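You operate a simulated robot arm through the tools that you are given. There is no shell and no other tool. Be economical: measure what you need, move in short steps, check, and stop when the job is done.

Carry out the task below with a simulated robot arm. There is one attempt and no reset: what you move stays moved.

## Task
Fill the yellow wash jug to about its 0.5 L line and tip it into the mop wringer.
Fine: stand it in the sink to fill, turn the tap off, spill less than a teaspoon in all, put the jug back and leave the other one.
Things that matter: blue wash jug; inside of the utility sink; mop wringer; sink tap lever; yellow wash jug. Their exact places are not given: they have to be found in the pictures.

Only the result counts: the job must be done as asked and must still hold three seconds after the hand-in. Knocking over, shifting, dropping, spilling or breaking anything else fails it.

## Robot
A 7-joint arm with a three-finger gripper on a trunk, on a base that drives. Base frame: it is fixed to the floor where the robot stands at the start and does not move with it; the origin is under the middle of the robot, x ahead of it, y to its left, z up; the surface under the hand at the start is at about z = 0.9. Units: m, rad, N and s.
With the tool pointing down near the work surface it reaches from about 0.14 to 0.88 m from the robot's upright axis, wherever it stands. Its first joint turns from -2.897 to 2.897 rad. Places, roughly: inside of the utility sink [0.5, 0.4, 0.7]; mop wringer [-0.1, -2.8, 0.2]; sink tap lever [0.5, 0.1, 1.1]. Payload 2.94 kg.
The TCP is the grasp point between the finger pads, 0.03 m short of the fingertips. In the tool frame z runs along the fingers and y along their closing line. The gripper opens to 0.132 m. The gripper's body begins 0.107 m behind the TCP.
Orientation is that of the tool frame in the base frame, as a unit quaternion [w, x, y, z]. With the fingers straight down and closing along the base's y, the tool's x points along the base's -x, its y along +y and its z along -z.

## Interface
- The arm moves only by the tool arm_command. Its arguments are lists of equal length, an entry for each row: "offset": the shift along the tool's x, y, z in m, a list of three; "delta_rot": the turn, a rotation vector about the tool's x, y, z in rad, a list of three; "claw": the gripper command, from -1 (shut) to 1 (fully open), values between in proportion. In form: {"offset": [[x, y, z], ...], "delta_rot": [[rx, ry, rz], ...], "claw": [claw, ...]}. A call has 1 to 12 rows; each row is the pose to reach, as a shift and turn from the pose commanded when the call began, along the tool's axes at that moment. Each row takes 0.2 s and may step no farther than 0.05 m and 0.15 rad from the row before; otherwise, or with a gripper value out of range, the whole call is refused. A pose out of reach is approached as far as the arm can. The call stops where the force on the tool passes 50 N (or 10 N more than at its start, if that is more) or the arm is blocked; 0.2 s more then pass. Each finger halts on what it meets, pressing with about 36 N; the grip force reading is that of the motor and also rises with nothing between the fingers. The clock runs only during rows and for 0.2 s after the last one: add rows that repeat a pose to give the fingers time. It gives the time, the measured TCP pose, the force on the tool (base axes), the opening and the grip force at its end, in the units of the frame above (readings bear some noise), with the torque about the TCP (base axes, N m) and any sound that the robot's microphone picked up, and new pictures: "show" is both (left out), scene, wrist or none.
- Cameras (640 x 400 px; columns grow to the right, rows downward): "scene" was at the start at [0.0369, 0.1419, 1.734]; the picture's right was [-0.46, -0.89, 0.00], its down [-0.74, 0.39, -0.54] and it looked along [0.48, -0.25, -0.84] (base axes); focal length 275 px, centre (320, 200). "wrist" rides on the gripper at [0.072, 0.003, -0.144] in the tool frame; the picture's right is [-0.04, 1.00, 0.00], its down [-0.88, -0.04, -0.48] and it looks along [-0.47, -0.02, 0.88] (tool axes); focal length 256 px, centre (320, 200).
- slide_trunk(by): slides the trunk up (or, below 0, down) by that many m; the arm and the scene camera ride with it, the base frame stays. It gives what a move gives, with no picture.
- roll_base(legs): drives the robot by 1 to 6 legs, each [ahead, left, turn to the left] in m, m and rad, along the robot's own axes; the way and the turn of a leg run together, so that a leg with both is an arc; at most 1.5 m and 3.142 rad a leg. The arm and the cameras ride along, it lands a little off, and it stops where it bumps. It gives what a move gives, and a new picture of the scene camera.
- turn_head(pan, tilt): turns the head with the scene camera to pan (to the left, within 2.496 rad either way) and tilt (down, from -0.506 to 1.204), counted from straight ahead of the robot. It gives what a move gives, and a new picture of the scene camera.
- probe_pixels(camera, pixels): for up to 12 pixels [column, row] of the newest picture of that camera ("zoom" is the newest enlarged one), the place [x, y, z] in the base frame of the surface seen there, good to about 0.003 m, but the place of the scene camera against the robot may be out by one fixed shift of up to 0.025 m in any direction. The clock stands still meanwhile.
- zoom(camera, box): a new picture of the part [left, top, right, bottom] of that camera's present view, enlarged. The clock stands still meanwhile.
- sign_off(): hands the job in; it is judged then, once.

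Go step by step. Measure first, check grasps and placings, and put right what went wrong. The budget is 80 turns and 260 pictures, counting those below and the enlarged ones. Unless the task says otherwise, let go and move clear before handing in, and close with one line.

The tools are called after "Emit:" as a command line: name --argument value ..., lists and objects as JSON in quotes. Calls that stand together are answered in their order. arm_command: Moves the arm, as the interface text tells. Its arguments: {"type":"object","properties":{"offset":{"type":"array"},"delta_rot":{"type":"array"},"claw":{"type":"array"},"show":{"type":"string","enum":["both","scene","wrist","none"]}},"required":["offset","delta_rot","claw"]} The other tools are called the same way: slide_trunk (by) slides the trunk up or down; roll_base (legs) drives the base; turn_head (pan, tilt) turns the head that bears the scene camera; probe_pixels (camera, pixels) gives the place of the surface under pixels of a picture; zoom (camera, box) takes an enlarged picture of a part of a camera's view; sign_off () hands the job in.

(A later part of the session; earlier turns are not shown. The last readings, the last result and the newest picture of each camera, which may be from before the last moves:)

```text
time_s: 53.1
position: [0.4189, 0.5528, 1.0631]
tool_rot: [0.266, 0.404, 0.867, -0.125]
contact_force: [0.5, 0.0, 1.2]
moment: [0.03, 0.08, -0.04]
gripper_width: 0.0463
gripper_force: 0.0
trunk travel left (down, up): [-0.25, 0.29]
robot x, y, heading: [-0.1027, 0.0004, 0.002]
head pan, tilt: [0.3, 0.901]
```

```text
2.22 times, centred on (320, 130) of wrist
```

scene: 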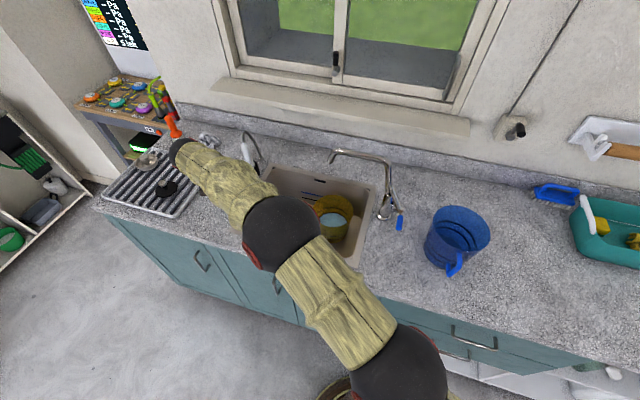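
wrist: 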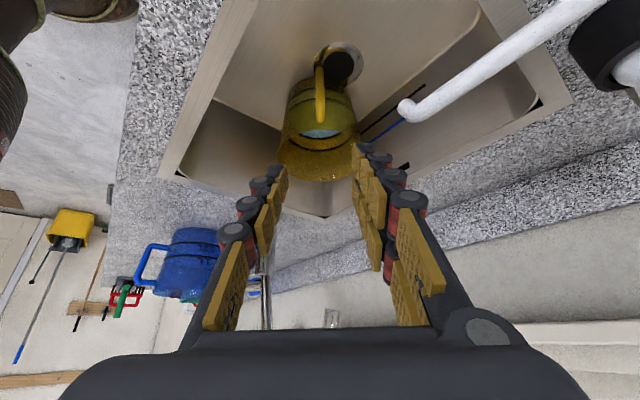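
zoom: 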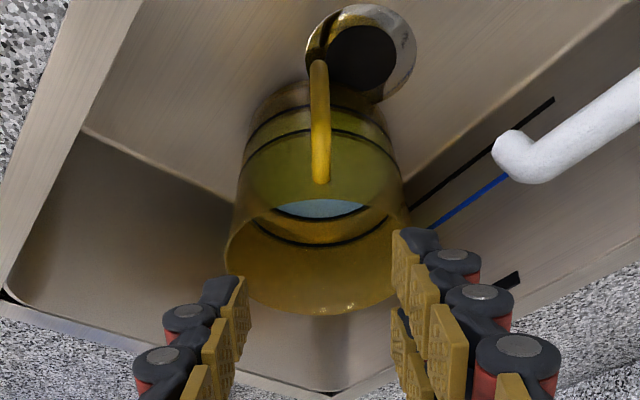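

The handle is centred between the fingers and the nozzle is clear. I'll go in, gripping about 1 cm higher on the handle so the pads also catch its upper corner, and close.

Emit:
arm_command --offset '[[0.008, 0.0015, 0.03], [0.0163, 0.003, 0.07], [0.0163, 0.0034, 0.114], [0.0163, 0.0034, 0.158], [0.0163, 0.0034, 0.202], [0.0163, 0.0034, 0.245], [0.0163, 0.0034, 0.2816], [0.0163, 0.0034, 0.2816], [0.0163, 0.0034, 0.2816], [0.0163, 0.0034, 0.2816], [0.0163, 0.0034, 0.2816], [0.0163, 0.0034, 0.2816]]' --delta_rot '[[0, 0, 0], [0, 0, 0], [0, 0, 0], [0, 0, 0], [0, 0, 0], [0, 0, 0], [0, 0, 0], [0, 0, 0], [0, 0, 0], [0, 0, 0], [0, 0, 0], [0, 0, 0]]' --claw '[-0.3, -0.3, -0.3, -0.3, -0.3, -0.3, -0.3, -1, -1, -1, -1, -1]'

Emit:
zoom --camera "wrist" --box '[220, 80, 420, 320]'

```text
time_s: 55.7
position: [0.515, 0.4427, 0.8222]
tool_rot: [0.265, 0.404, 0.867, -0.124]
contact_force: [2.0, -0.9, 1.1]
moment: [0.27, -0.53, 0.1]
gripper_width: 0.0123
gripper_force: 36.3
trunk travel left (down, up): [-0.25, 0.29]
robot x, y, heading: [-0.102, 0.0, 0.003]
head pan, tilt: [0.3, 0.901]
```

scene: 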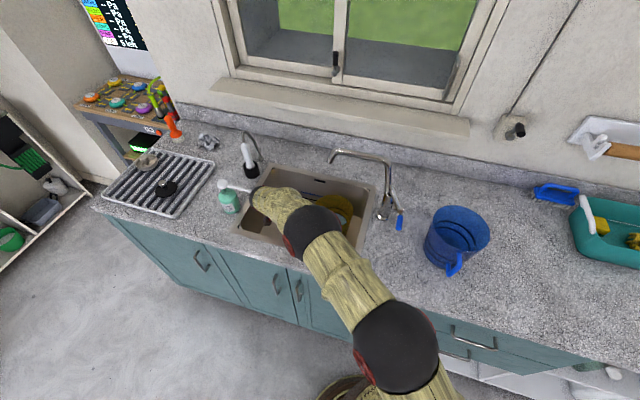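
wrist: 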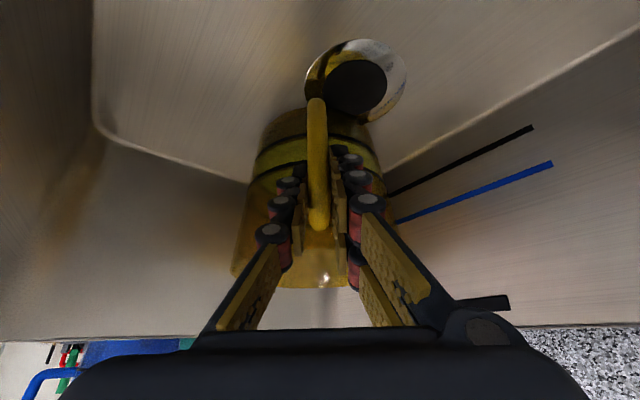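

```text
1.67 times, centred on (320, 200) of wrist
```

zoom: 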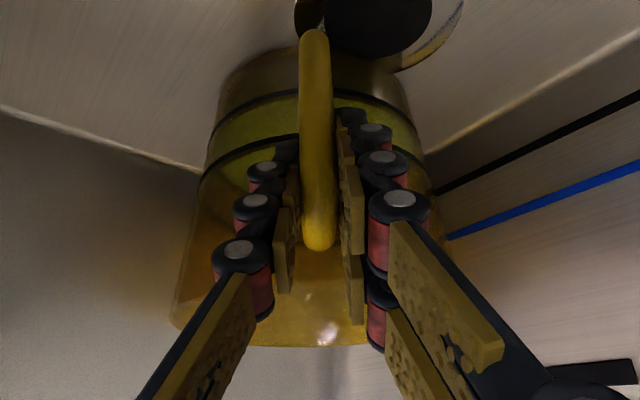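

Gripped firmly around the upper corner. I'll lift 3 cm slowly inside the sink and watch for slumping.

Emit:
arm_command --offset '[[-0.0028, 0, -0.0041], [-0.0056, 0, -0.0083], [-0.0084, 0, -0.0124], [-0.0112, 0, -0.0166], [-0.0139, 0, -0.0207], [-0.0167, 0, -0.0248], [-0.0167, 0, -0.0248]]' --delta_rot '[[0, 0, 0], [0, 0, 0], [0, 0, 0], [0, 0, 0], [0, 0, 0], [0, 0, 0], [0, 0, 0]]' --claw '[-1, -1, -1, -1, -1, -1, -1]'

Emit:
zoom --camera "wrist" --box '[220, 80, 420, 320]'

Emit:
zoom --camera "scene" --box '[260, 140, 400, 260]'

```text
time_s: 57.3
position: [0.5145, 0.4403, 0.851]
tool_rot: [0.264, 0.405, 0.866, -0.125]
contact_force: [-0.1, -0.2, -7.1]
moment: [0.49, 0.39, -0.02]
gripper_width: 0.0126
gripper_force: 35.9
trunk travel left (down, up): [-0.25, 0.29]
robot x, y, heading: [-0.1015, -0.0022, 0.001]
head pan, tilt: [0.3, 0.901]
```

scene: 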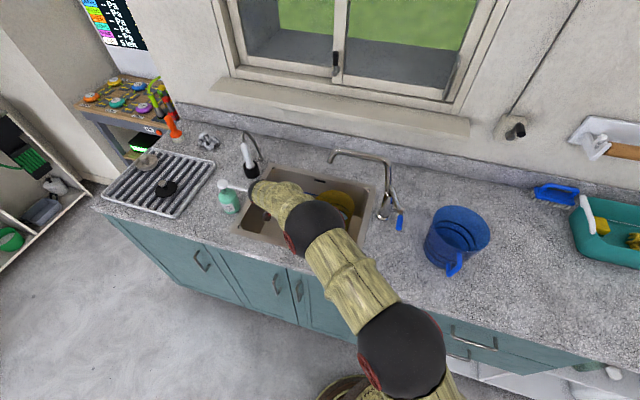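
wrist: 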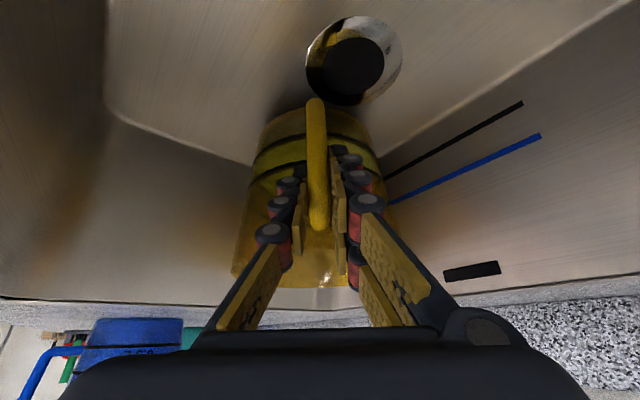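

```text
1.67 times, centred on (320, 200) of wrist
```

zoom: 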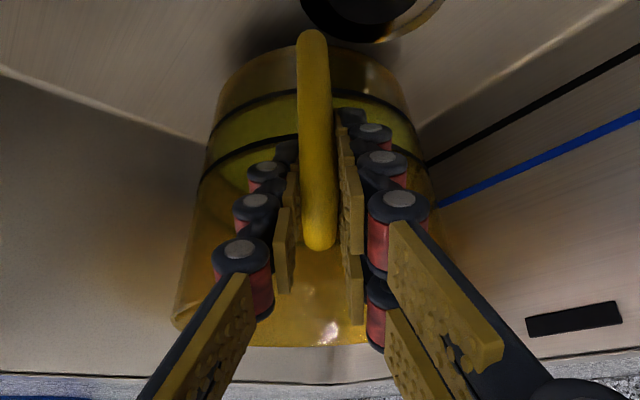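

```text
3.33 times, centred on (330, 200) of scene
```

zoom: 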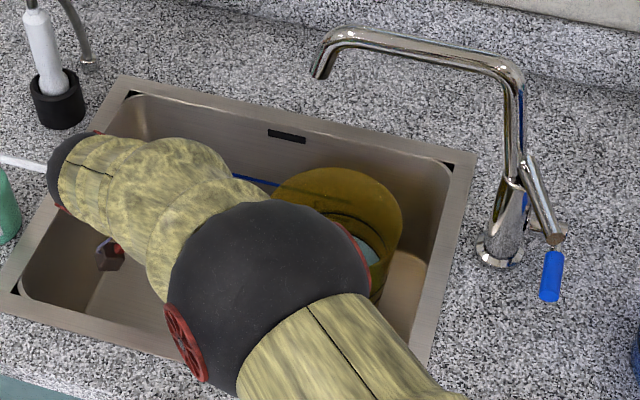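

The full jug weighs 7.1 N at 0.63 N m and holds level without slipping. I'll lift it to just above the sink edge, under the spout, then back the base straight out.

Emit:
arm_command --offset '[[-0.0167, 0, -0.0248], [-0.0368, 0, -0.0546], [-0.0569, 0, -0.0845], [-0.077, 0, -0.1143], [-0.097, 0, -0.1441], [-0.1138, 0, -0.1689], [-0.1138, 0, -0.1689]]' --delta_rot '[[0, 0, 0], [0, 0, 0], [0, 0, 0], [0, 0, 0], [0, 0, 0], [0, 0, 0], [0, 0, 0]]' --claw '[-1, -1, -1, -1, -1, -1, -1]' --show "scene"

Emit:
zoom --camera "scene" --box '[260, 130, 400, 250]'

```text
time_s: 58.9
position: [0.5154, 0.4413, 1.0539]
tool_rot: [0.264, 0.403, 0.867, -0.125]
contact_force: [0.2, -0.1, -6.4]
moment: [0.55, 0.39, 0.02]
gripper_width: 0.0121
gripper_force: 35.6
trunk travel left (down, up): [-0.25, 0.29]
robot x, y, heading: [-0.0986, -0.0053, 0.005]
head pan, tilt: [0.3, 0.901]
```

scene: 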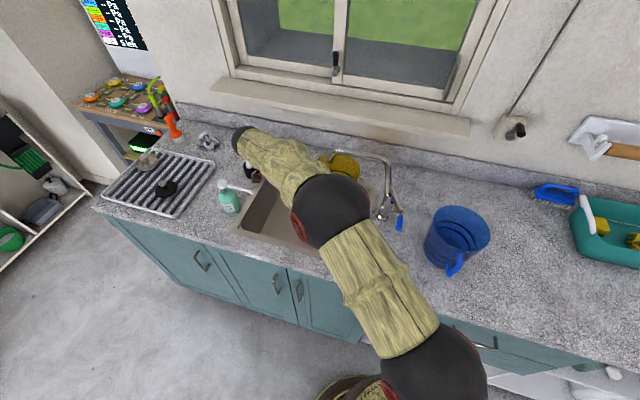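

```text
3.33 times, centred on (330, 190) of scene
```

zoom: 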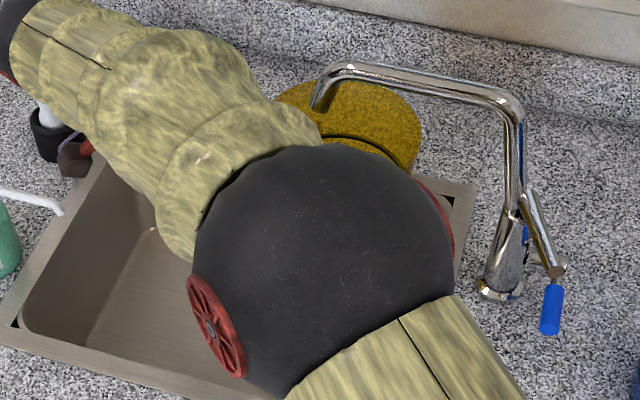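

The rim is under the spout with clearance, so I'll back out 0.3 m.

Emit:
roll_base --legs '[[-0.3, 0, 0]]'

Emit:
turn_head --pan -1.3 --tilt 0.6

Emit:
turn_head --pan -2.2 --tilt 0.6

```text
time_s: 60.9
position: [0.2166, 0.439, 1.0536]
tool_rot: [0.264, 0.406, 0.866, -0.125]
contact_force: [-0.5, 0.3, -6.9]
moment: [0.54, 0.38, 0.02]
gripper_width: 0.0124
gripper_force: 36.0
trunk travel left (down, up): [-0.25, 0.29]
robot x, y, heading: [-0.4021, -0.0034, -0.002]
head pan, tilt: [0.3, 0.901]
```

scene: 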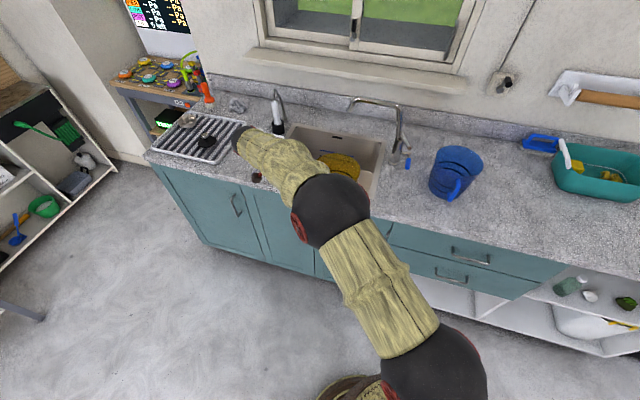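

```text
time_s: 62.6
position: [0.2187, 0.4396, 1.0535]
tool_rot: [0.264, 0.406, 0.866, -0.125]
contact_force: [-0.1, 0.7, -8.3]
moment: [0.52, 0.37, -0.04]
gripper_width: 0.0125
gripper_force: 36.0
trunk travel left (down, up): [-0.25, 0.29]
robot x, y, heading: [-0.3982, -0.002, -0.009]
head pan, tilt: [-1.3, 0.6]
```

scene: 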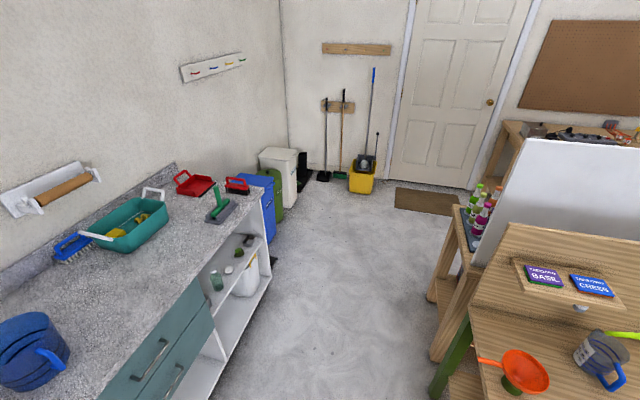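

```text
time_s: 63.8
position: [0.2194, 0.4387, 1.0546]
tool_rot: [0.265, 0.406, 0.865, -0.125]
contact_force: [-0.5, -0.2, -7.0]
moment: [0.55, 0.4, 0.0]
gripper_width: 0.0123
gripper_force: 36.5
trunk travel left (down, up): [-0.25, 0.29]
robot x, y, heading: [-0.4002, -0.0013, -0.003]
head pan, tilt: [-2.201, 0.6]
```

scene: 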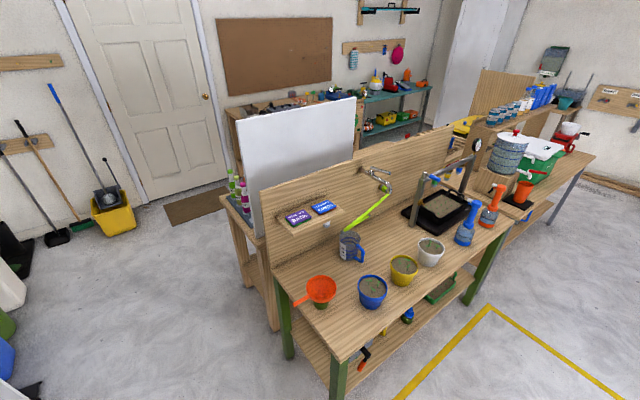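

There's a potting table behind on the right and a corridor along the counter to the wringer. I'll probe both sides of the aisle.

Emit:
probe_pixels --camera "scene" --pixels '[[345, 358], [270, 275], [288, 355], [248, 235], [298, 305], [265, 265], [240, 205], [490, 310], [130, 210], [115, 215], [125, 190], [150, 180]]'

Emit:
turn_head --pan -1.2 --tilt 0.75

Emit:
probe_pixels --camera "scene" --pixels '[[250, 240], [265, 170], [235, 300], [285, 220], [200, 390], [320, 260], [400, 330], [420, 200]]'

```text
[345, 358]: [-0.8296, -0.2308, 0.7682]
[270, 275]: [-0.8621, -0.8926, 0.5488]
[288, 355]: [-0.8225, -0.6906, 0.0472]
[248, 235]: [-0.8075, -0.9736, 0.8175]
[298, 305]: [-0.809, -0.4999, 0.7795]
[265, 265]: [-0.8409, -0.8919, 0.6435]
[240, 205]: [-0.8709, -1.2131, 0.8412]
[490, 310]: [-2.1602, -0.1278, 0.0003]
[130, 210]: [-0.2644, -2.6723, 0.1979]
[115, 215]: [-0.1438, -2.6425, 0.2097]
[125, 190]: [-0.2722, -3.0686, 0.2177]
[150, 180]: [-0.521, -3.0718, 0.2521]
```

```text
time_s: 65.0
position: [0.2185, 0.4389, 1.0541]
tool_rot: [0.264, 0.406, 0.866, -0.125]
contact_force: [0.3, -0.1, -7.5]
moment: [0.52, 0.41, 0.0]
gripper_width: 0.0125
gripper_force: 35.9
trunk travel left (down, up): [-0.25, 0.29]
robot x, y, heading: [-0.3978, 0.0002, -0.0]
head pan, tilt: [-1.201, 0.75]
```

scene: 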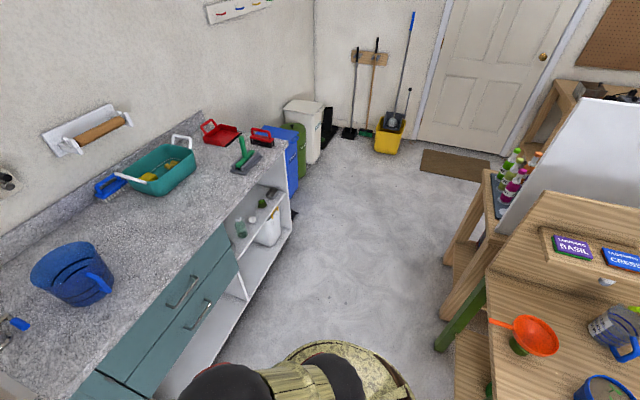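

```text
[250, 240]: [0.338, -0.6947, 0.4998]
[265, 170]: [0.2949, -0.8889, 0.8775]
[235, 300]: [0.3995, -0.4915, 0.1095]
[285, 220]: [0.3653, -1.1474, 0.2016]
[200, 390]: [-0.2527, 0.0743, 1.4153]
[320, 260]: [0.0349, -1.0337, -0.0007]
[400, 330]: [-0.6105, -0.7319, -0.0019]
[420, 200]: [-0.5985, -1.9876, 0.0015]
```

The aisle runs from x≈-0.8 (table) to 0.3 (counter), and the bucket front is at y≈-2.64. I'll bring the jug in front of the robot at about 0.45 m, un-yawing it on the way so the handle faces the robot.

Emit:
arm_command --offset '[[-0.0189, -0.0343, 0.0061], [-0.0377, -0.0685, 0.0122], [-0.0566, -0.1028, 0.0183], [-0.0754, -0.137, 0.0244], [-0.0943, -0.1713, 0.0306], [-0.1132, -0.2055, 0.0367], [-0.132, -0.2398, 0.0428], [-0.1509, -0.274, 0.0489], [-0.1697, -0.3083, 0.055], [-0.1886, -0.3425, 0.0611], [-0.2074, -0.3768, 0.0672], [-0.2263, -0.411, 0.0733]]' --delta_rot '[[-0.0406, 0, -0.0603], [-0.0812, 0, -0.1205], [-0.1218, 0, -0.1808], [-0.1623, 0, -0.241], [-0.2029, 0, -0.3013], [-0.2435, 0, -0.3615], [-0.2841, 0, -0.4218], [-0.3247, 0, -0.482], [-0.3653, 0, -0.5423], [-0.4058, 0, -0.6025], [-0.4464, 0, -0.6628], [-0.487, 0, -0.723]]' --claw '[-1, -1, -1, -1, -1, -1, -1, -1, -1, -1, -1, -1]' --show "wrist"

```text
time_s: 67.6
position: [0.0485, 0.0007, 1.1229]
tool_rot: [0.293, 0.004, 0.956, -0.001]
contact_force: [0.5, 1.3, -6.1]
moment: [0.07, 0.65, 0.02]
gripper_width: 0.0126
gripper_force: 35.6
trunk travel left (down, up): [-0.25, 0.29]
robot x, y, heading: [-0.4044, -0.0014, -0.003]
head pan, tilt: [-1.201, 0.75]
```

wrist: 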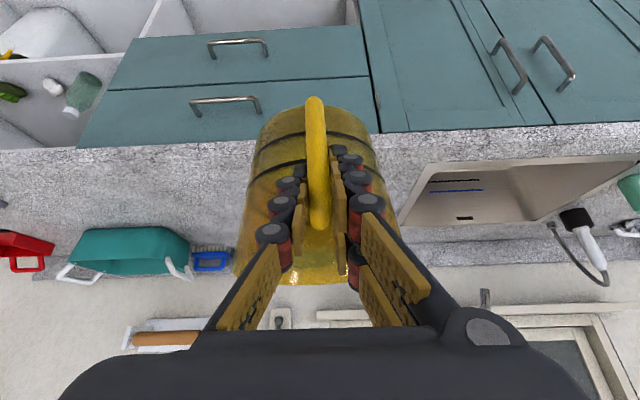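

The jug is held level in front at 0.65 N m. I'll turn right 90°, sidestep to the aisle centre and drive part way.

Emit:
roll_base --legs '[[0, 0, -1.571], [0, 0.22, 0], [1.2, 0, 0]]'

Emit:
turn_head --pan 0.0 --tilt 0.7

```text
time_s: 78.9
position: [-0.1635, -1.658, 1.1226]
tool_rot: [0.207, 0.674, 0.678, -0.206]
contact_force: [-0.3, 0.5, -6.3]
moment: [0.66, -0.02, -0.01]
gripper_width: 0.0126
gripper_force: 36.5
trunk travel left (down, up): [-0.25, 0.29]
robot x, y, heading: [-0.1705, -1.2079, -1.563]
head pan, tilt: [-1.201, 0.75]
```

scene: 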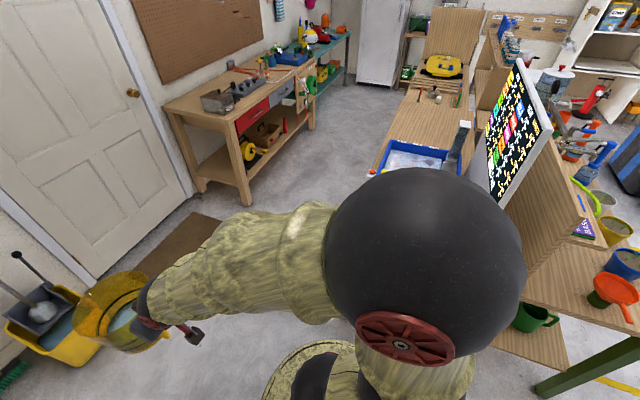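

```text
time_s: 80.3
position: [-0.1621, -1.6566, 1.1217]
tool_rot: [0.207, 0.674, 0.679, -0.206]
contact_force: [-0.1, -0.1, -6.7]
moment: [0.67, -0.02, -0.03]
gripper_width: 0.0125
gripper_force: 36.2
trunk travel left (down, up): [-0.25, 0.29]
robot x, y, heading: [-0.1667, -1.2098, -1.562]
head pan, tilt: [0.0, 0.7]
```

scene: 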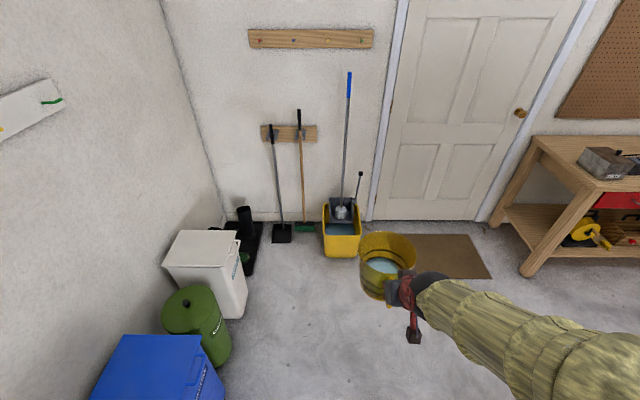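

The jug is still full and level, and the bucket is ahead at (341,230). I'll zoom and probe it.

Emit:
zoom --camera "scene" --box '[300, 160, 390, 270]'

Emit:
probe_pixels --camera "zoom" --pixels '[[240, 270], [180, 250], [340, 260], [290, 255], [240, 240], [300, 240], [270, 190], [240, 150], [310, 150], [225, 210], [330, 215], [270, 345]]'

```text
3.64 times, centred on (345, 215) of scene
```

zoom: 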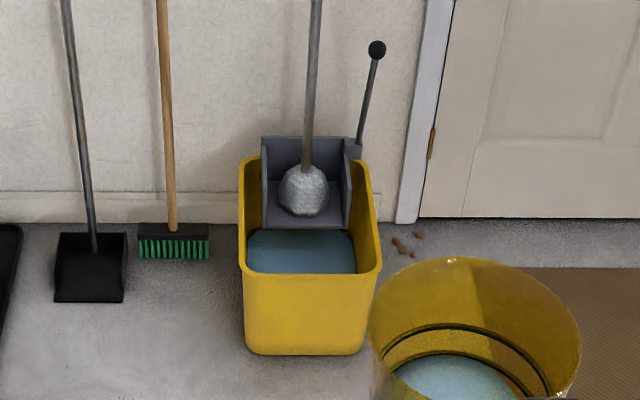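

```text
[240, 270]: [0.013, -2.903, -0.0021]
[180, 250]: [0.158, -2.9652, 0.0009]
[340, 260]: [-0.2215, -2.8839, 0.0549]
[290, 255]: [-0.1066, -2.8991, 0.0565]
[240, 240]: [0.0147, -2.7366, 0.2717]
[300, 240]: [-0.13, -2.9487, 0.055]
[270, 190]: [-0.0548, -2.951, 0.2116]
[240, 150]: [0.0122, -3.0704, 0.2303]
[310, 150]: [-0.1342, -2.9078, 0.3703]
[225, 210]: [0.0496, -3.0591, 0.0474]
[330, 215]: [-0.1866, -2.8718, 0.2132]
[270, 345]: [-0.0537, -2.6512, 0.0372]
```

The opening in front of the wringer spans about x -0.25…0.01, y -2.65…-2.86, with its rim at z≈0.27. I'll drive forward 0.93 m and lower the trunk.

Emit:
roll_base --legs '[[0.93, 0, -0.008]]'

Emit:
slide_trunk --by -0.25

Emit:
turn_head --pan 0.0 --tilt 1.0

```text
time_s: 85.1
position: [-0.1638, -2.5775, 1.1217]
tool_rot: [0.205, 0.677, 0.676, -0.207]
contact_force: [-0.1, -0.1, -6.1]
moment: [0.7, -0.07, -0.02]
gripper_width: 0.0125
gripper_force: 36.0
trunk travel left (down, up): [-0.25, 0.29]
robot x, y, heading: [-0.1691, -2.1326, -1.572]
head pan, tilt: [0.0, 0.7]
```

scene: 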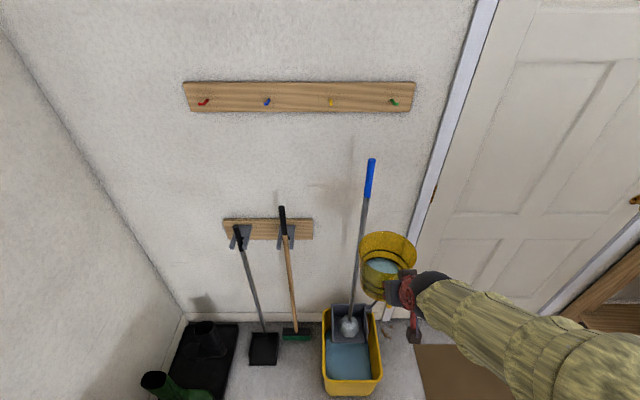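

```text
time_s: 87.7
position: [-0.1635, -2.5771, 0.8717]
tool_rot: [0.206, 0.677, 0.676, -0.206]
contact_force: [0.0, -0.4, -6.5]
moment: [0.64, 0.0, -0.04]
gripper_width: 0.0122
gripper_force: 36.2
trunk travel left (down, up): [0.0, 0.54]
robot x, y, heading: [-0.1638, -2.1302, -1.573]
head pan, tilt: [0.0, 0.7]
```

```text
time_s: 88.5
position: [-0.1632, -2.5779, 0.871]
tool_rot: [0.206, 0.677, 0.676, -0.207]
contact_force: [-0.6, 0.0, -7.3]
moment: [0.66, -0.03, -0.02]
gripper_width: 0.0124
gripper_force: 36.2
trunk travel left (down, up): [0.0, 0.54]
robot x, y, heading: [-0.1648, -2.1261, -1.571]
head pan, tilt: [0.0, 1.0]
```

scene: 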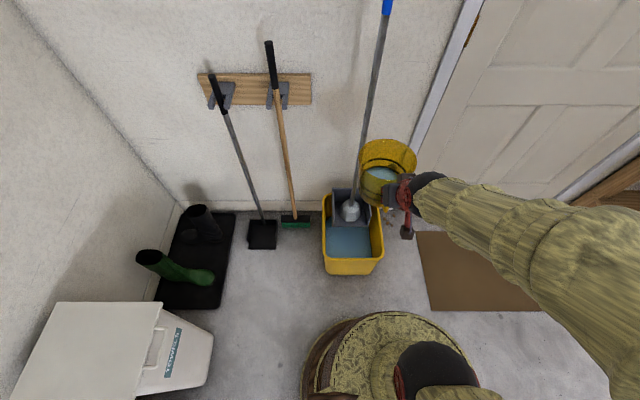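

I'll check where the mop pole and bucket lie relative to the jug before descending.

Emit:
probe_pixels --camera "scene" --pixels '[[358, 165], [362, 135], [368, 100], [378, 40], [350, 208], [325, 260], [378, 258], [326, 200], [380, 215], [350, 240], [350, 230], [352, 258]]'

Emit:
zoom --camera "scene" --box '[300, 120, 440, 290]'

```text
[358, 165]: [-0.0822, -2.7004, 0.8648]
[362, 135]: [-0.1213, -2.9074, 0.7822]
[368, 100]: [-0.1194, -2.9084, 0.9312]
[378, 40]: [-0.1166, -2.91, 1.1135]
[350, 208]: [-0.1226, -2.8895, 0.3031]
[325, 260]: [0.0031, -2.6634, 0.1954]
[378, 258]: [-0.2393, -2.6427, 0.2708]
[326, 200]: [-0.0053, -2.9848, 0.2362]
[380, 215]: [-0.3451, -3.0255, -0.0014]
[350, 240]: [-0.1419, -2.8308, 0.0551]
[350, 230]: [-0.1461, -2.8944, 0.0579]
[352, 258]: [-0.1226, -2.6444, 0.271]
```

```text
2.35 times, centred on (370, 205) of scene
```

zoom: 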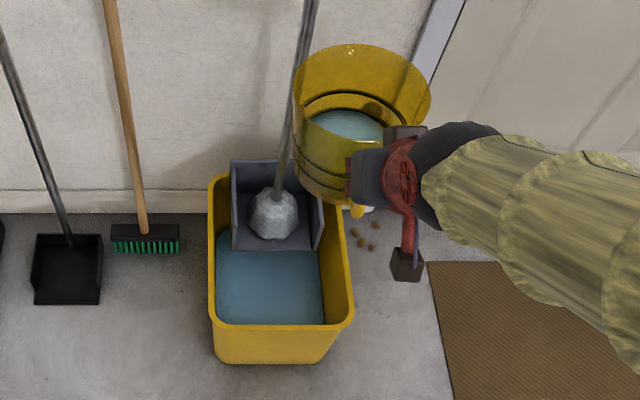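

The pole stands vertical at (-0.12, -2.91), so the jug (far edge at about -2.82) clears it. I'll lower the jug over the front of the opening in modest steps.

Emit:
arm_command --offset '[[0.0177, 0, 0.0364], [0.0353, 0, 0.0728], [0.053, 0, 0.1092], [0.0706, 0, 0.1456], [0.0883, 0, 0.182], [0.1059, 0, 0.2184], [0.1236, 0, 0.2548], [0.1412, 0, 0.2912], [0.1412, 0, 0.2912]]' --delta_rot '[[0, 0, 0], [0, 0, 0], [0, 0, 0], [0, 0, 0], [0, 0, 0], [0, 0, 0], [0, 0, 0], [0, 0, 0], [0, 0, 0]]' --claw '[-1, -1, -1, -1, -1, -1, -1, -1, -1]'

```text
time_s: 90.5
position: [-0.163, -2.6215, 0.5493]
tool_rot: [0.205, 0.677, 0.676, -0.206]
contact_force: [-0.5, 0.6, -7.2]
moment: [0.68, -0.03, -0.02]
gripper_width: 0.0125
gripper_force: 36.1
trunk travel left (down, up): [0.0, 0.54]
robot x, y, heading: [-0.1649, -2.1268, -1.57]
head pan, tilt: [0.0, 1.0]
```

scene: 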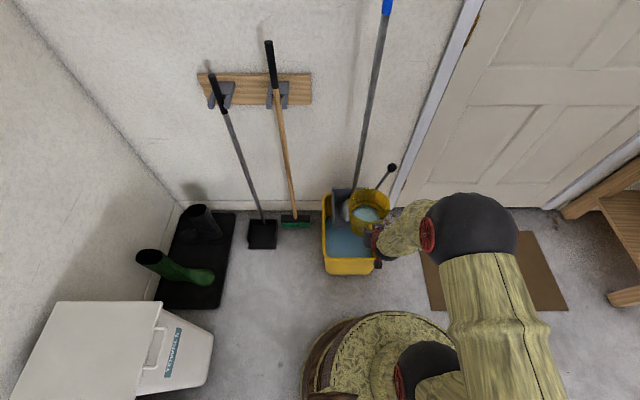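
wrist: 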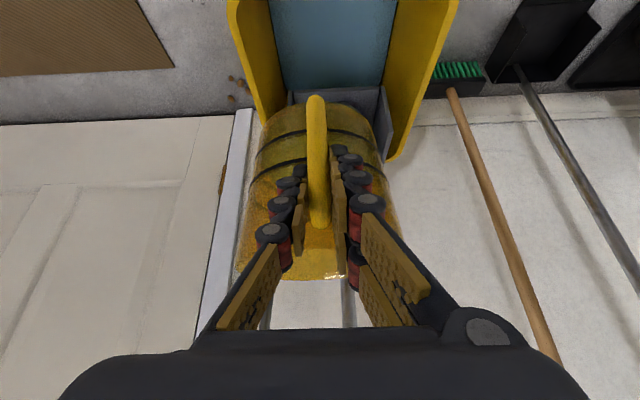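

The jug is steady over the bucket. I'll test a tilt to the left, well below the roughly 55° where water would run, to see whether the wrist follows.

Emit:
arm_command --offset '[[0, 0, 0], [0, 0, 0], [0, 0, 0], [0, 0, 0], [0, 0, 0]]' --delta_rot '[[0.0825, 0, -0.0565], [0.165, 0, -0.113], [0.2475, 0, -0.1695], [0.33, 0, -0.226], [0.4125, 0, -0.2825]]' --claw '[-1, -1, -1, -1, -1]'

Emit:
zoom --camera "scene" --box '[300, 150, 440, 290]'

```text
time_s: 91.7
position: [-0.1637, -2.6228, 0.5521]
tool_rot: [0.031, 0.604, 0.707, -0.368]
contact_force: [0.2, 0.2, -6.9]
moment: [0.61, -0.24, -0.01]
gripper_width: 0.0125
gripper_force: 36.3
trunk travel left (down, up): [0.0, 0.54]
robot x, y, heading: [-0.1644, -2.127, -1.568]
head pan, tilt: [0.0, 1.0]
```

scene: 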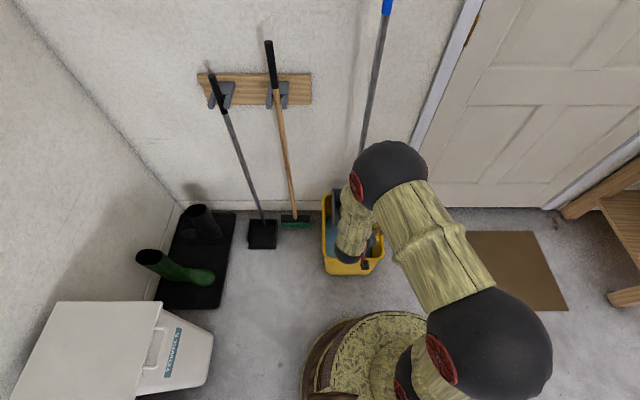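
wrist: 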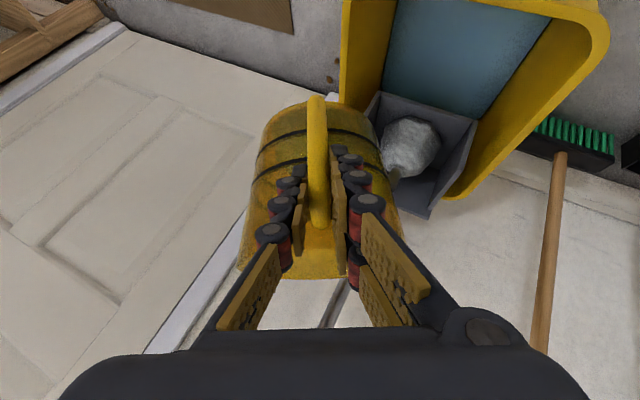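

```text
2.86 times, centred on (370, 220) of scene
```

zoom: 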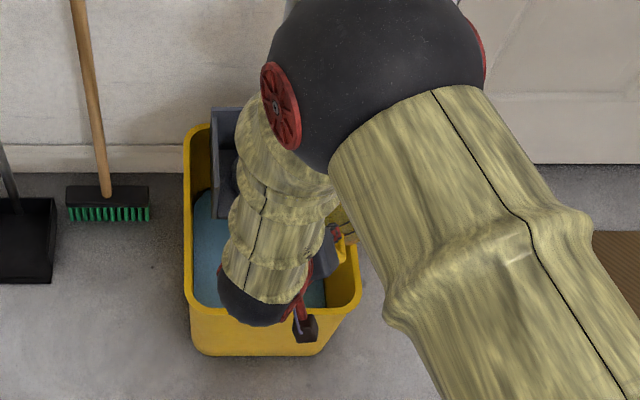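

Position and orientation tracked exactly, but the elbow swung forward near the mop pole. I'll check its clearance.

Emit:
probe_pixels --camera "scene" --pixels '[[390, 150], [370, 160], [420, 160], [385, 180], [355, 225], [352, 255], [440, 230], [490, 340], [375, 120]]'

```text
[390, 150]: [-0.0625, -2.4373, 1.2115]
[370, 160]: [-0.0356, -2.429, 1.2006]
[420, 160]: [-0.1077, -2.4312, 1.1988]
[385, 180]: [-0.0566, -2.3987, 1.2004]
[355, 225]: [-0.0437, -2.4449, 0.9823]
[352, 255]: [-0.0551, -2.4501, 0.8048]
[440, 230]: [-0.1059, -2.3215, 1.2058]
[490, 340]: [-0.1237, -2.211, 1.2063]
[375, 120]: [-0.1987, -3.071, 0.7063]
```

The elbow is at about (-0.07, -2.43, 1.15), half a metre from the pole with the forearm vertical, so the left tilt is good. Water should start near 64°; I'll go to about 60° while lowering 45 mm and shifting 26 mm right to keep the lip over the opening.

Emit:
arm_command --offset '[[0.0048, -0.0002, 0.0072], [0.0097, -0.0004, 0.0144], [0.0145, -0.0006, 0.0216], [0.0193, -0.0007, 0.0288], [0.0242, -0.0009, 0.036], [0.029, -0.0011, 0.0432]]' --delta_rot '[[0.0765, 0, -0.0513], [0.1529, 0, -0.1026], [0.2294, 0, -0.154], [0.3058, 0, -0.2053], [0.3823, 0, -0.2566], [0.4571, 0, -0.3068]]' --claw '[-1, -1, -1, -1, -1, -1]'

Emit:
zoom --camera "scene" --box '[300, 150, 440, 290]'

```text
time_s: 93.1
position: [-0.1899, -2.6222, 0.506]
tool_rot: [-0.162, 0.48, 0.689, -0.519]
contact_force: [-0.6, -0.3, -6.6]
moment: [0.65, -0.38, 0.0]
gripper_width: 0.0127
gripper_force: 36.3
trunk travel left (down, up): [0.0, 0.54]
robot x, y, heading: [-0.1669, -2.1288, -1.569]
head pan, tilt: [0.0, 1.0]
```

scene: 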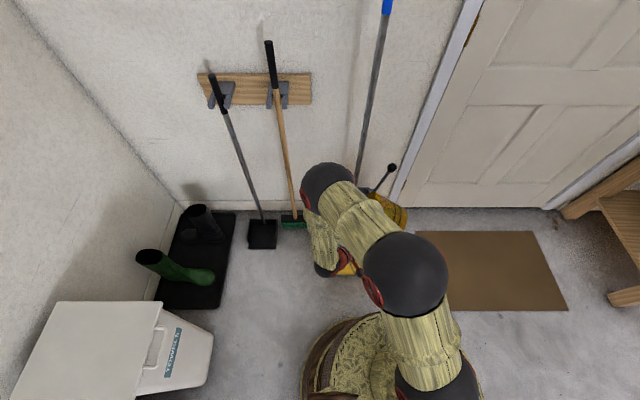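
wrist: 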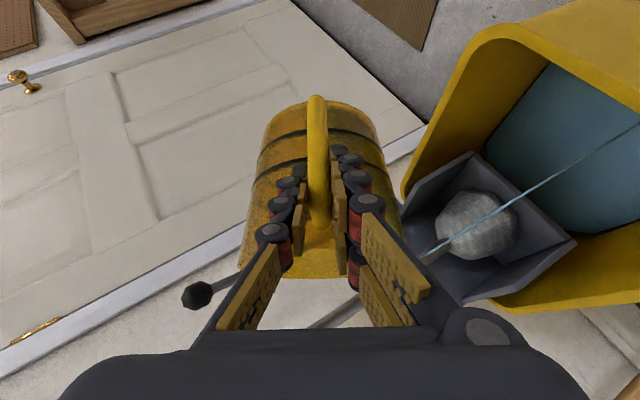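

```text
2.86 times, centred on (370, 220) of scene
```

zoom: 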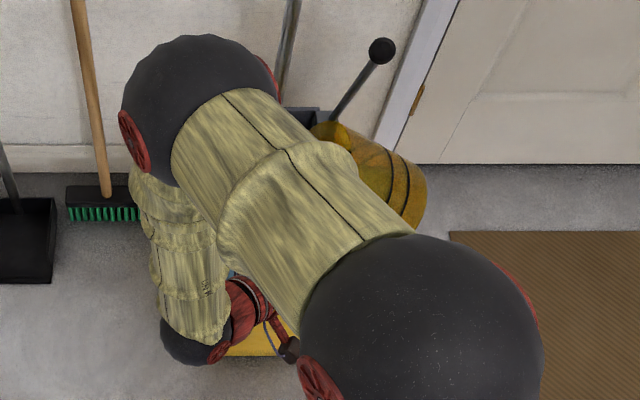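

A thin stream has just started, visible in the wrist view from (425,255) to (640,125). I'll probe it to see where it lands before tipping further.

Emit:
probe_pixels --camera "wrist" --pixels '[[438, 247], [480, 222], [550, 180], [600, 149], [636, 128], [600, 110], [620, 290], [520, 303], [415, 160], [470, 60], [560, 240], [630, 175]]'

Emit:
zoom --camera "wrist" --box '[400, 60, 640, 310]'

```text
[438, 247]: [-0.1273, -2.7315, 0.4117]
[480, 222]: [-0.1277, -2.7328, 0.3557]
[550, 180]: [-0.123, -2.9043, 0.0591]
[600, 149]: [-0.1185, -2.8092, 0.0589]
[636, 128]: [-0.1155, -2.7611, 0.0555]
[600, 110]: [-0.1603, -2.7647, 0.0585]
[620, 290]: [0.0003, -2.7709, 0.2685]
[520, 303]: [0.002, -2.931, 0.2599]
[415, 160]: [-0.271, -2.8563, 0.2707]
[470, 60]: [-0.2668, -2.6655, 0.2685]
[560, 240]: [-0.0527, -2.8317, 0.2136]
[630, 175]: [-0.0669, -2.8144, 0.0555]
```

```text
1.60 times, centred on (520, 185) of wrist
```

zoom: 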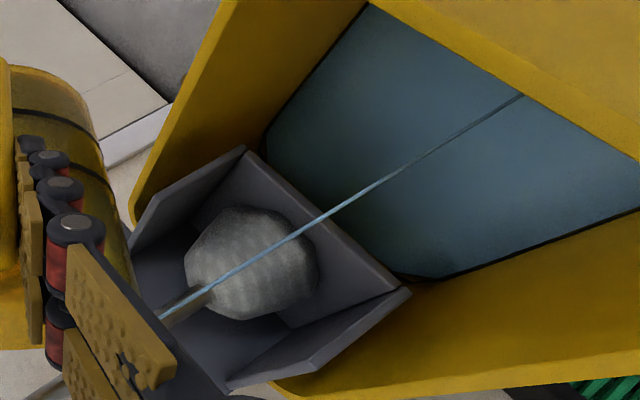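

The stream falls straight at (-0.127, -2.732) and lands mid-water in the bucket. I'll continue tilting slowly to about 95°, moving the hand so the lip stays put.

Emit:
arm_command --offset '[[-0.0017, 0.0017, -0.0025], [-0.0033, 0.0034, -0.0049], [-0.005, 0.005, -0.0074], [-0.0067, 0.0067, -0.0098], [-0.0083, 0.0084, -0.0123], [-0.01, 0.0101, -0.0148], [-0.0117, 0.0118, -0.0172], [-0.0133, 0.0135, -0.0197], [-0.015, 0.0151, -0.0222], [-0.0167, 0.0168, -0.0246], [-0.0183, 0.0185, -0.0271], [-0.02, 0.0202, -0.0296]]' --delta_rot '[[0.0416, 0, -0.0279], [0.0831, 0, -0.0558], [0.1247, 0, -0.0837], [0.1662, 0, -0.1116], [0.2078, 0, -0.1395], [0.2494, 0, -0.1673], [0.2909, 0, -0.1952], [0.3325, 0, -0.2231], [0.374, 0, -0.251], [0.4156, 0, -0.2789], [0.4572, 0, -0.3068], [0.4987, 0, -0.3347]]' --claw '[-1, -1, -1, -1, -1, -1, -1, -1, -1, -1, -1, -1]'

Emit:
zoom --camera "wrist" --box '[400, 60, 640, 310]'

```text
time_s: 95.7
position: [-0.1496, -2.6219, 0.5069]
tool_rot: [0.358, -0.305, -0.611, 0.637]
contact_force: [0.2, 1.4, -4.5]
moment: [0.46, -0.34, 0.04]
gripper_width: 0.0124
gripper_force: 36.2
trunk travel left (down, up): [0.0, 0.54]
robot x, y, heading: [-0.1687, -2.1249, -1.575]
head pan, tilt: [0.0, 1.0]
```

scene: 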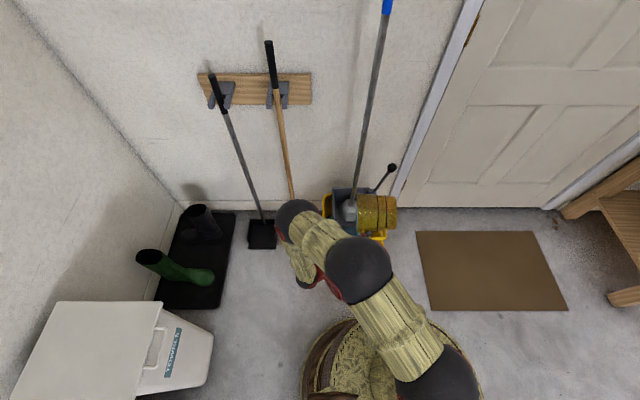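
wrist: 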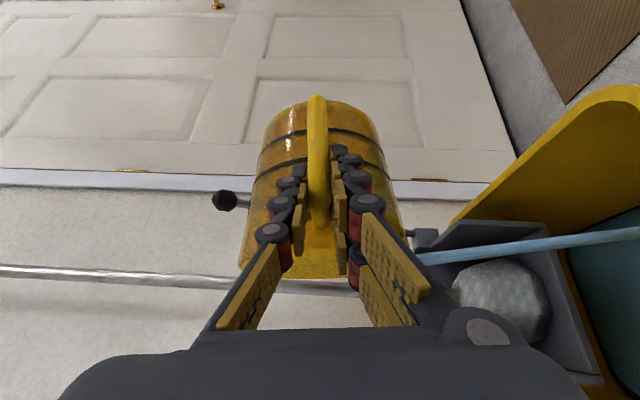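

```text
1.60 times, centred on (520, 185) of wrist
```

zoom: 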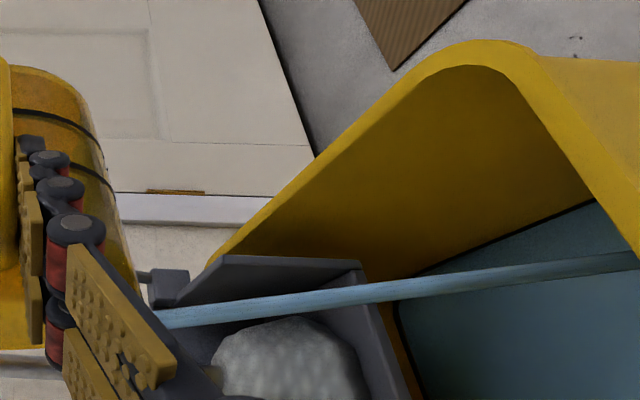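

The stream is stronger and still inside the bucket; 4.5 N remains in hand. I'll check its landing point, then tilt on to about 112° and hold.

Emit:
probe_pixels --camera "wrist" --pixels '[[440, 257], [500, 249], [560, 242], [620, 236], [590, 105], [635, 95]]'

Emit:
arm_command --offset '[[-0.0023, -0.0004, -0.0035], [-0.0047, -0.0007, -0.0069], [-0.007, -0.0011, -0.0104], [-0.0093, -0.0014, -0.0138], [-0.0117, -0.0018, -0.0173], [-0.014, -0.0021, -0.0207], [-0.014, -0.0021, -0.0207], [-0.014, -0.0021, -0.0207], [-0.014, -0.0021, -0.0207], [-0.014, -0.0021, -0.0207], [-0.014, -0.0021, -0.0207], [-0.014, -0.0021, -0.0207]]' --delta_rot '[[0.0416, 0, -0.0279], [0.0831, 0, -0.0558], [0.1247, 0, -0.0837], [0.1662, 0, -0.1116], [0.2078, 0, -0.1395], [0.2494, 0, -0.1673], [0.2494, 0, -0.1673], [0.2494, 0, -0.1673], [0.2494, 0, -0.1673], [0.2494, 0, -0.1673], [0.2494, 0, -0.1673], [0.2494, 0, -0.1673]]' --claw '[-1, -1, -1, -1, -1, -1, -1, -1, -1, -1, -1, -1]'

```text
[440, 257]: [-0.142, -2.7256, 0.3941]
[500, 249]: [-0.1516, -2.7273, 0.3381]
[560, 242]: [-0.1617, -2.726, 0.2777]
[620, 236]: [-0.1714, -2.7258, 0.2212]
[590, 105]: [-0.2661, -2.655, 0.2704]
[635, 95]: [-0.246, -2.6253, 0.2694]
```

```text
time_s: 98.3
position: [-0.124, -2.6232, 0.5064]
tool_rot: [0.445, -0.207, -0.55, 0.675]
contact_force: [-0.1, 0.2, -2.3]
moment: [0.26, -0.13, 0.03]
gripper_width: 0.0125
gripper_force: 35.7
trunk travel left (down, up): [0.0, 0.54]
robot x, y, heading: [-0.1665, -2.1298, -1.57]
head pan, tilt: [0.0, 1.0]
```

scene: 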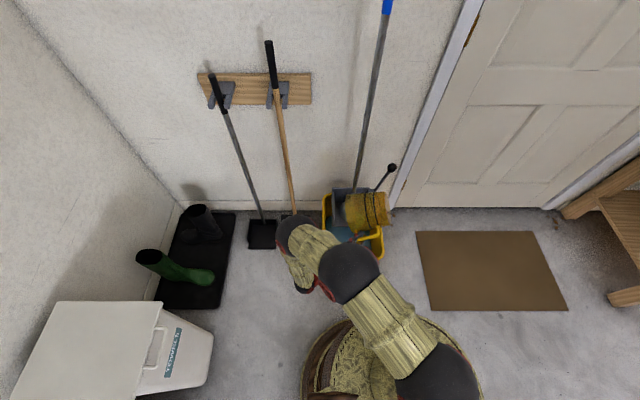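
wrist: 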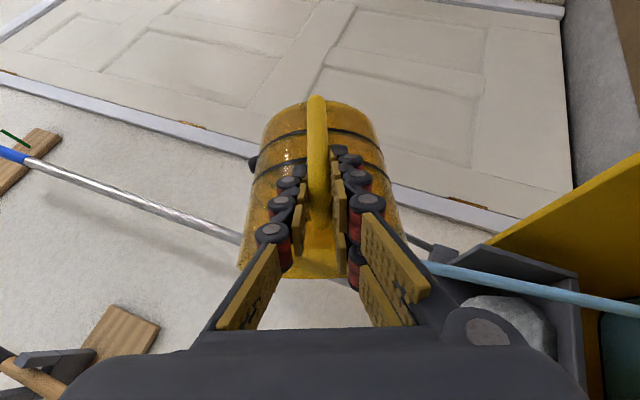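

The weight reads 2.3 N, nearly empty, with a stream still showing. I'll check where it lands, then hold for the last drops.

Emit:
probe_pixels --camera "wrist" --pixels '[[440, 268], [500, 281], [560, 292], [620, 307], [630, 200]]'

Emit:
arm_command --offset '[[0, 0, 0], [0, 0, 0], [0, 0, 0], [0, 0, 0], [0, 0, 0], [0, 0, 0], [0, 0, 0], [0, 0, 0]]' --delta_rot '[[0, 0, 0], [0, 0, 0], [0, 0, 0], [0, 0, 0], [0, 0, 0], [0, 0, 0], [0, 0, 0], [0, 0, 0]]' --claw '[-1, -1, -1, -1, -1, -1, -1, -1]' --show "both"

```text
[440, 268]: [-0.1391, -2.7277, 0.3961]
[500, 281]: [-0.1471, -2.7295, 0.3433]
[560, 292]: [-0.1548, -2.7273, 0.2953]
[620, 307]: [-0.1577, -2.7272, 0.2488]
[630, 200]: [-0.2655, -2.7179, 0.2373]
```

```text
time_s: 100.1
position: [-0.1229, -2.6212, 0.507]
tool_rot: [0.445, -0.207, -0.551, 0.675]
contact_force: [0.3, -0.2, -2.7]
moment: [0.24, -0.11, 0.04]
gripper_width: 0.0127
gripper_force: 35.9
trunk travel left (down, up): [0.0, 0.54]
robot x, y, heading: [-0.1665, -2.1251, -1.568]
head pan, tilt: [0.0, 1.0]
```

scene: 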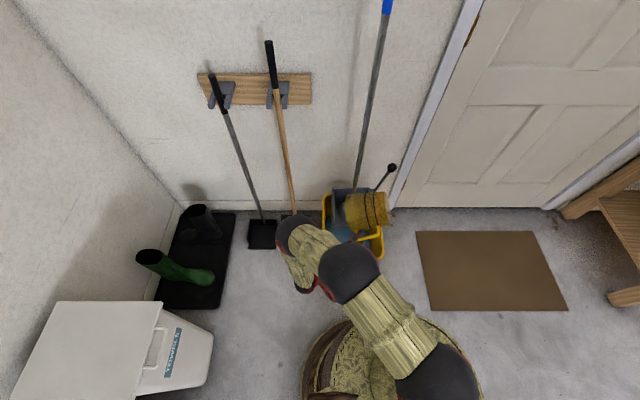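
wrist: 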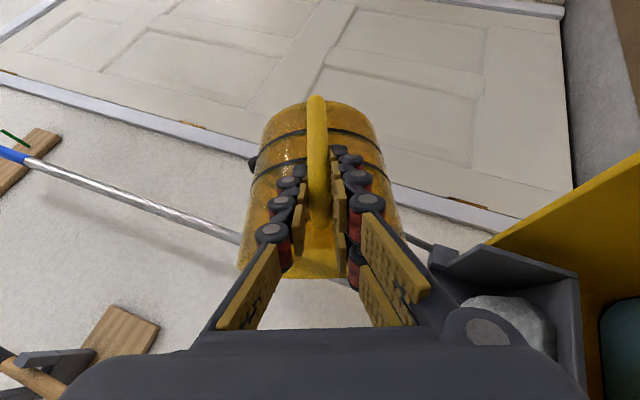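

The stream has ended and the jug reads empty. I'll turn it back upright over the bucket.

Emit:
arm_command --offset '[[0, 0, 0], [0, 0, 0], [0, 0, 0], [0, 0, 0], [0, 0, 0], [0, 0, 0], [0, 0, 0], [0, 0, 0], [0, 0, 0], [0, 0, 0], [0, 0, 0], [0, 0, 0]]' --delta_rot '[[-0.1205, 0, 0.0809], [-0.241, 0, 0.1618], [-0.3616, 0, 0.2426], [-0.4821, 0, 0.3235], [-0.6026, 0, 0.4044], [-0.7231, 0, 0.4853], [-0.8437, 0, 0.5662], [-0.9642, 0, 0.647], [-1.0847, 0, 0.7279], [-1.2052, 0, 0.8088], [-1.3258, 0, 0.8897], [-1.4463, 0, 0.9706]]' --claw '[-1, -1, -1, -1, -1, -1, -1, -1, -1, -1, -1, -1]'

```text
time_s: 102.7
position: [-0.1232, -2.6226, 0.5051]
tool_rot: [0.134, 0.65, 0.695, -0.275]
contact_force: [-0.4, 0.0, -2.2]
moment: [0.22, -0.02, 0.03]
gripper_width: 0.0127
gripper_force: 35.9
trunk travel left (down, up): [0.0, 0.54]
robot x, y, heading: [-0.1633, -2.125, -1.571]
head pan, tilt: [0.0, 1.0]
```

scene: 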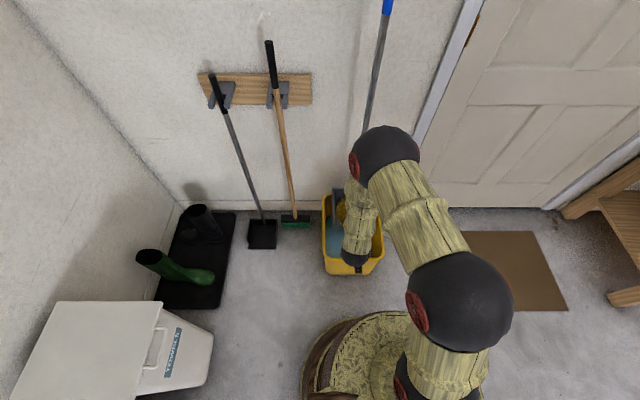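
wrist: 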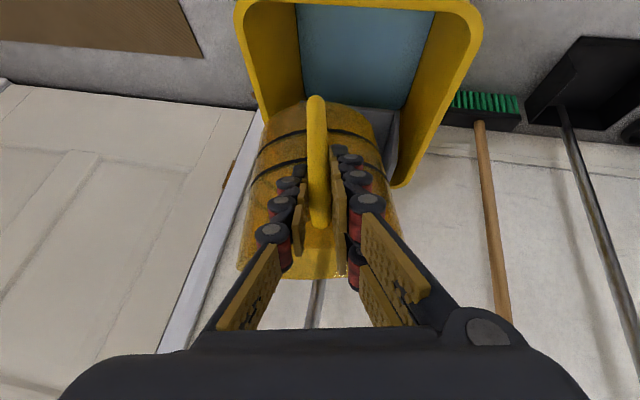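

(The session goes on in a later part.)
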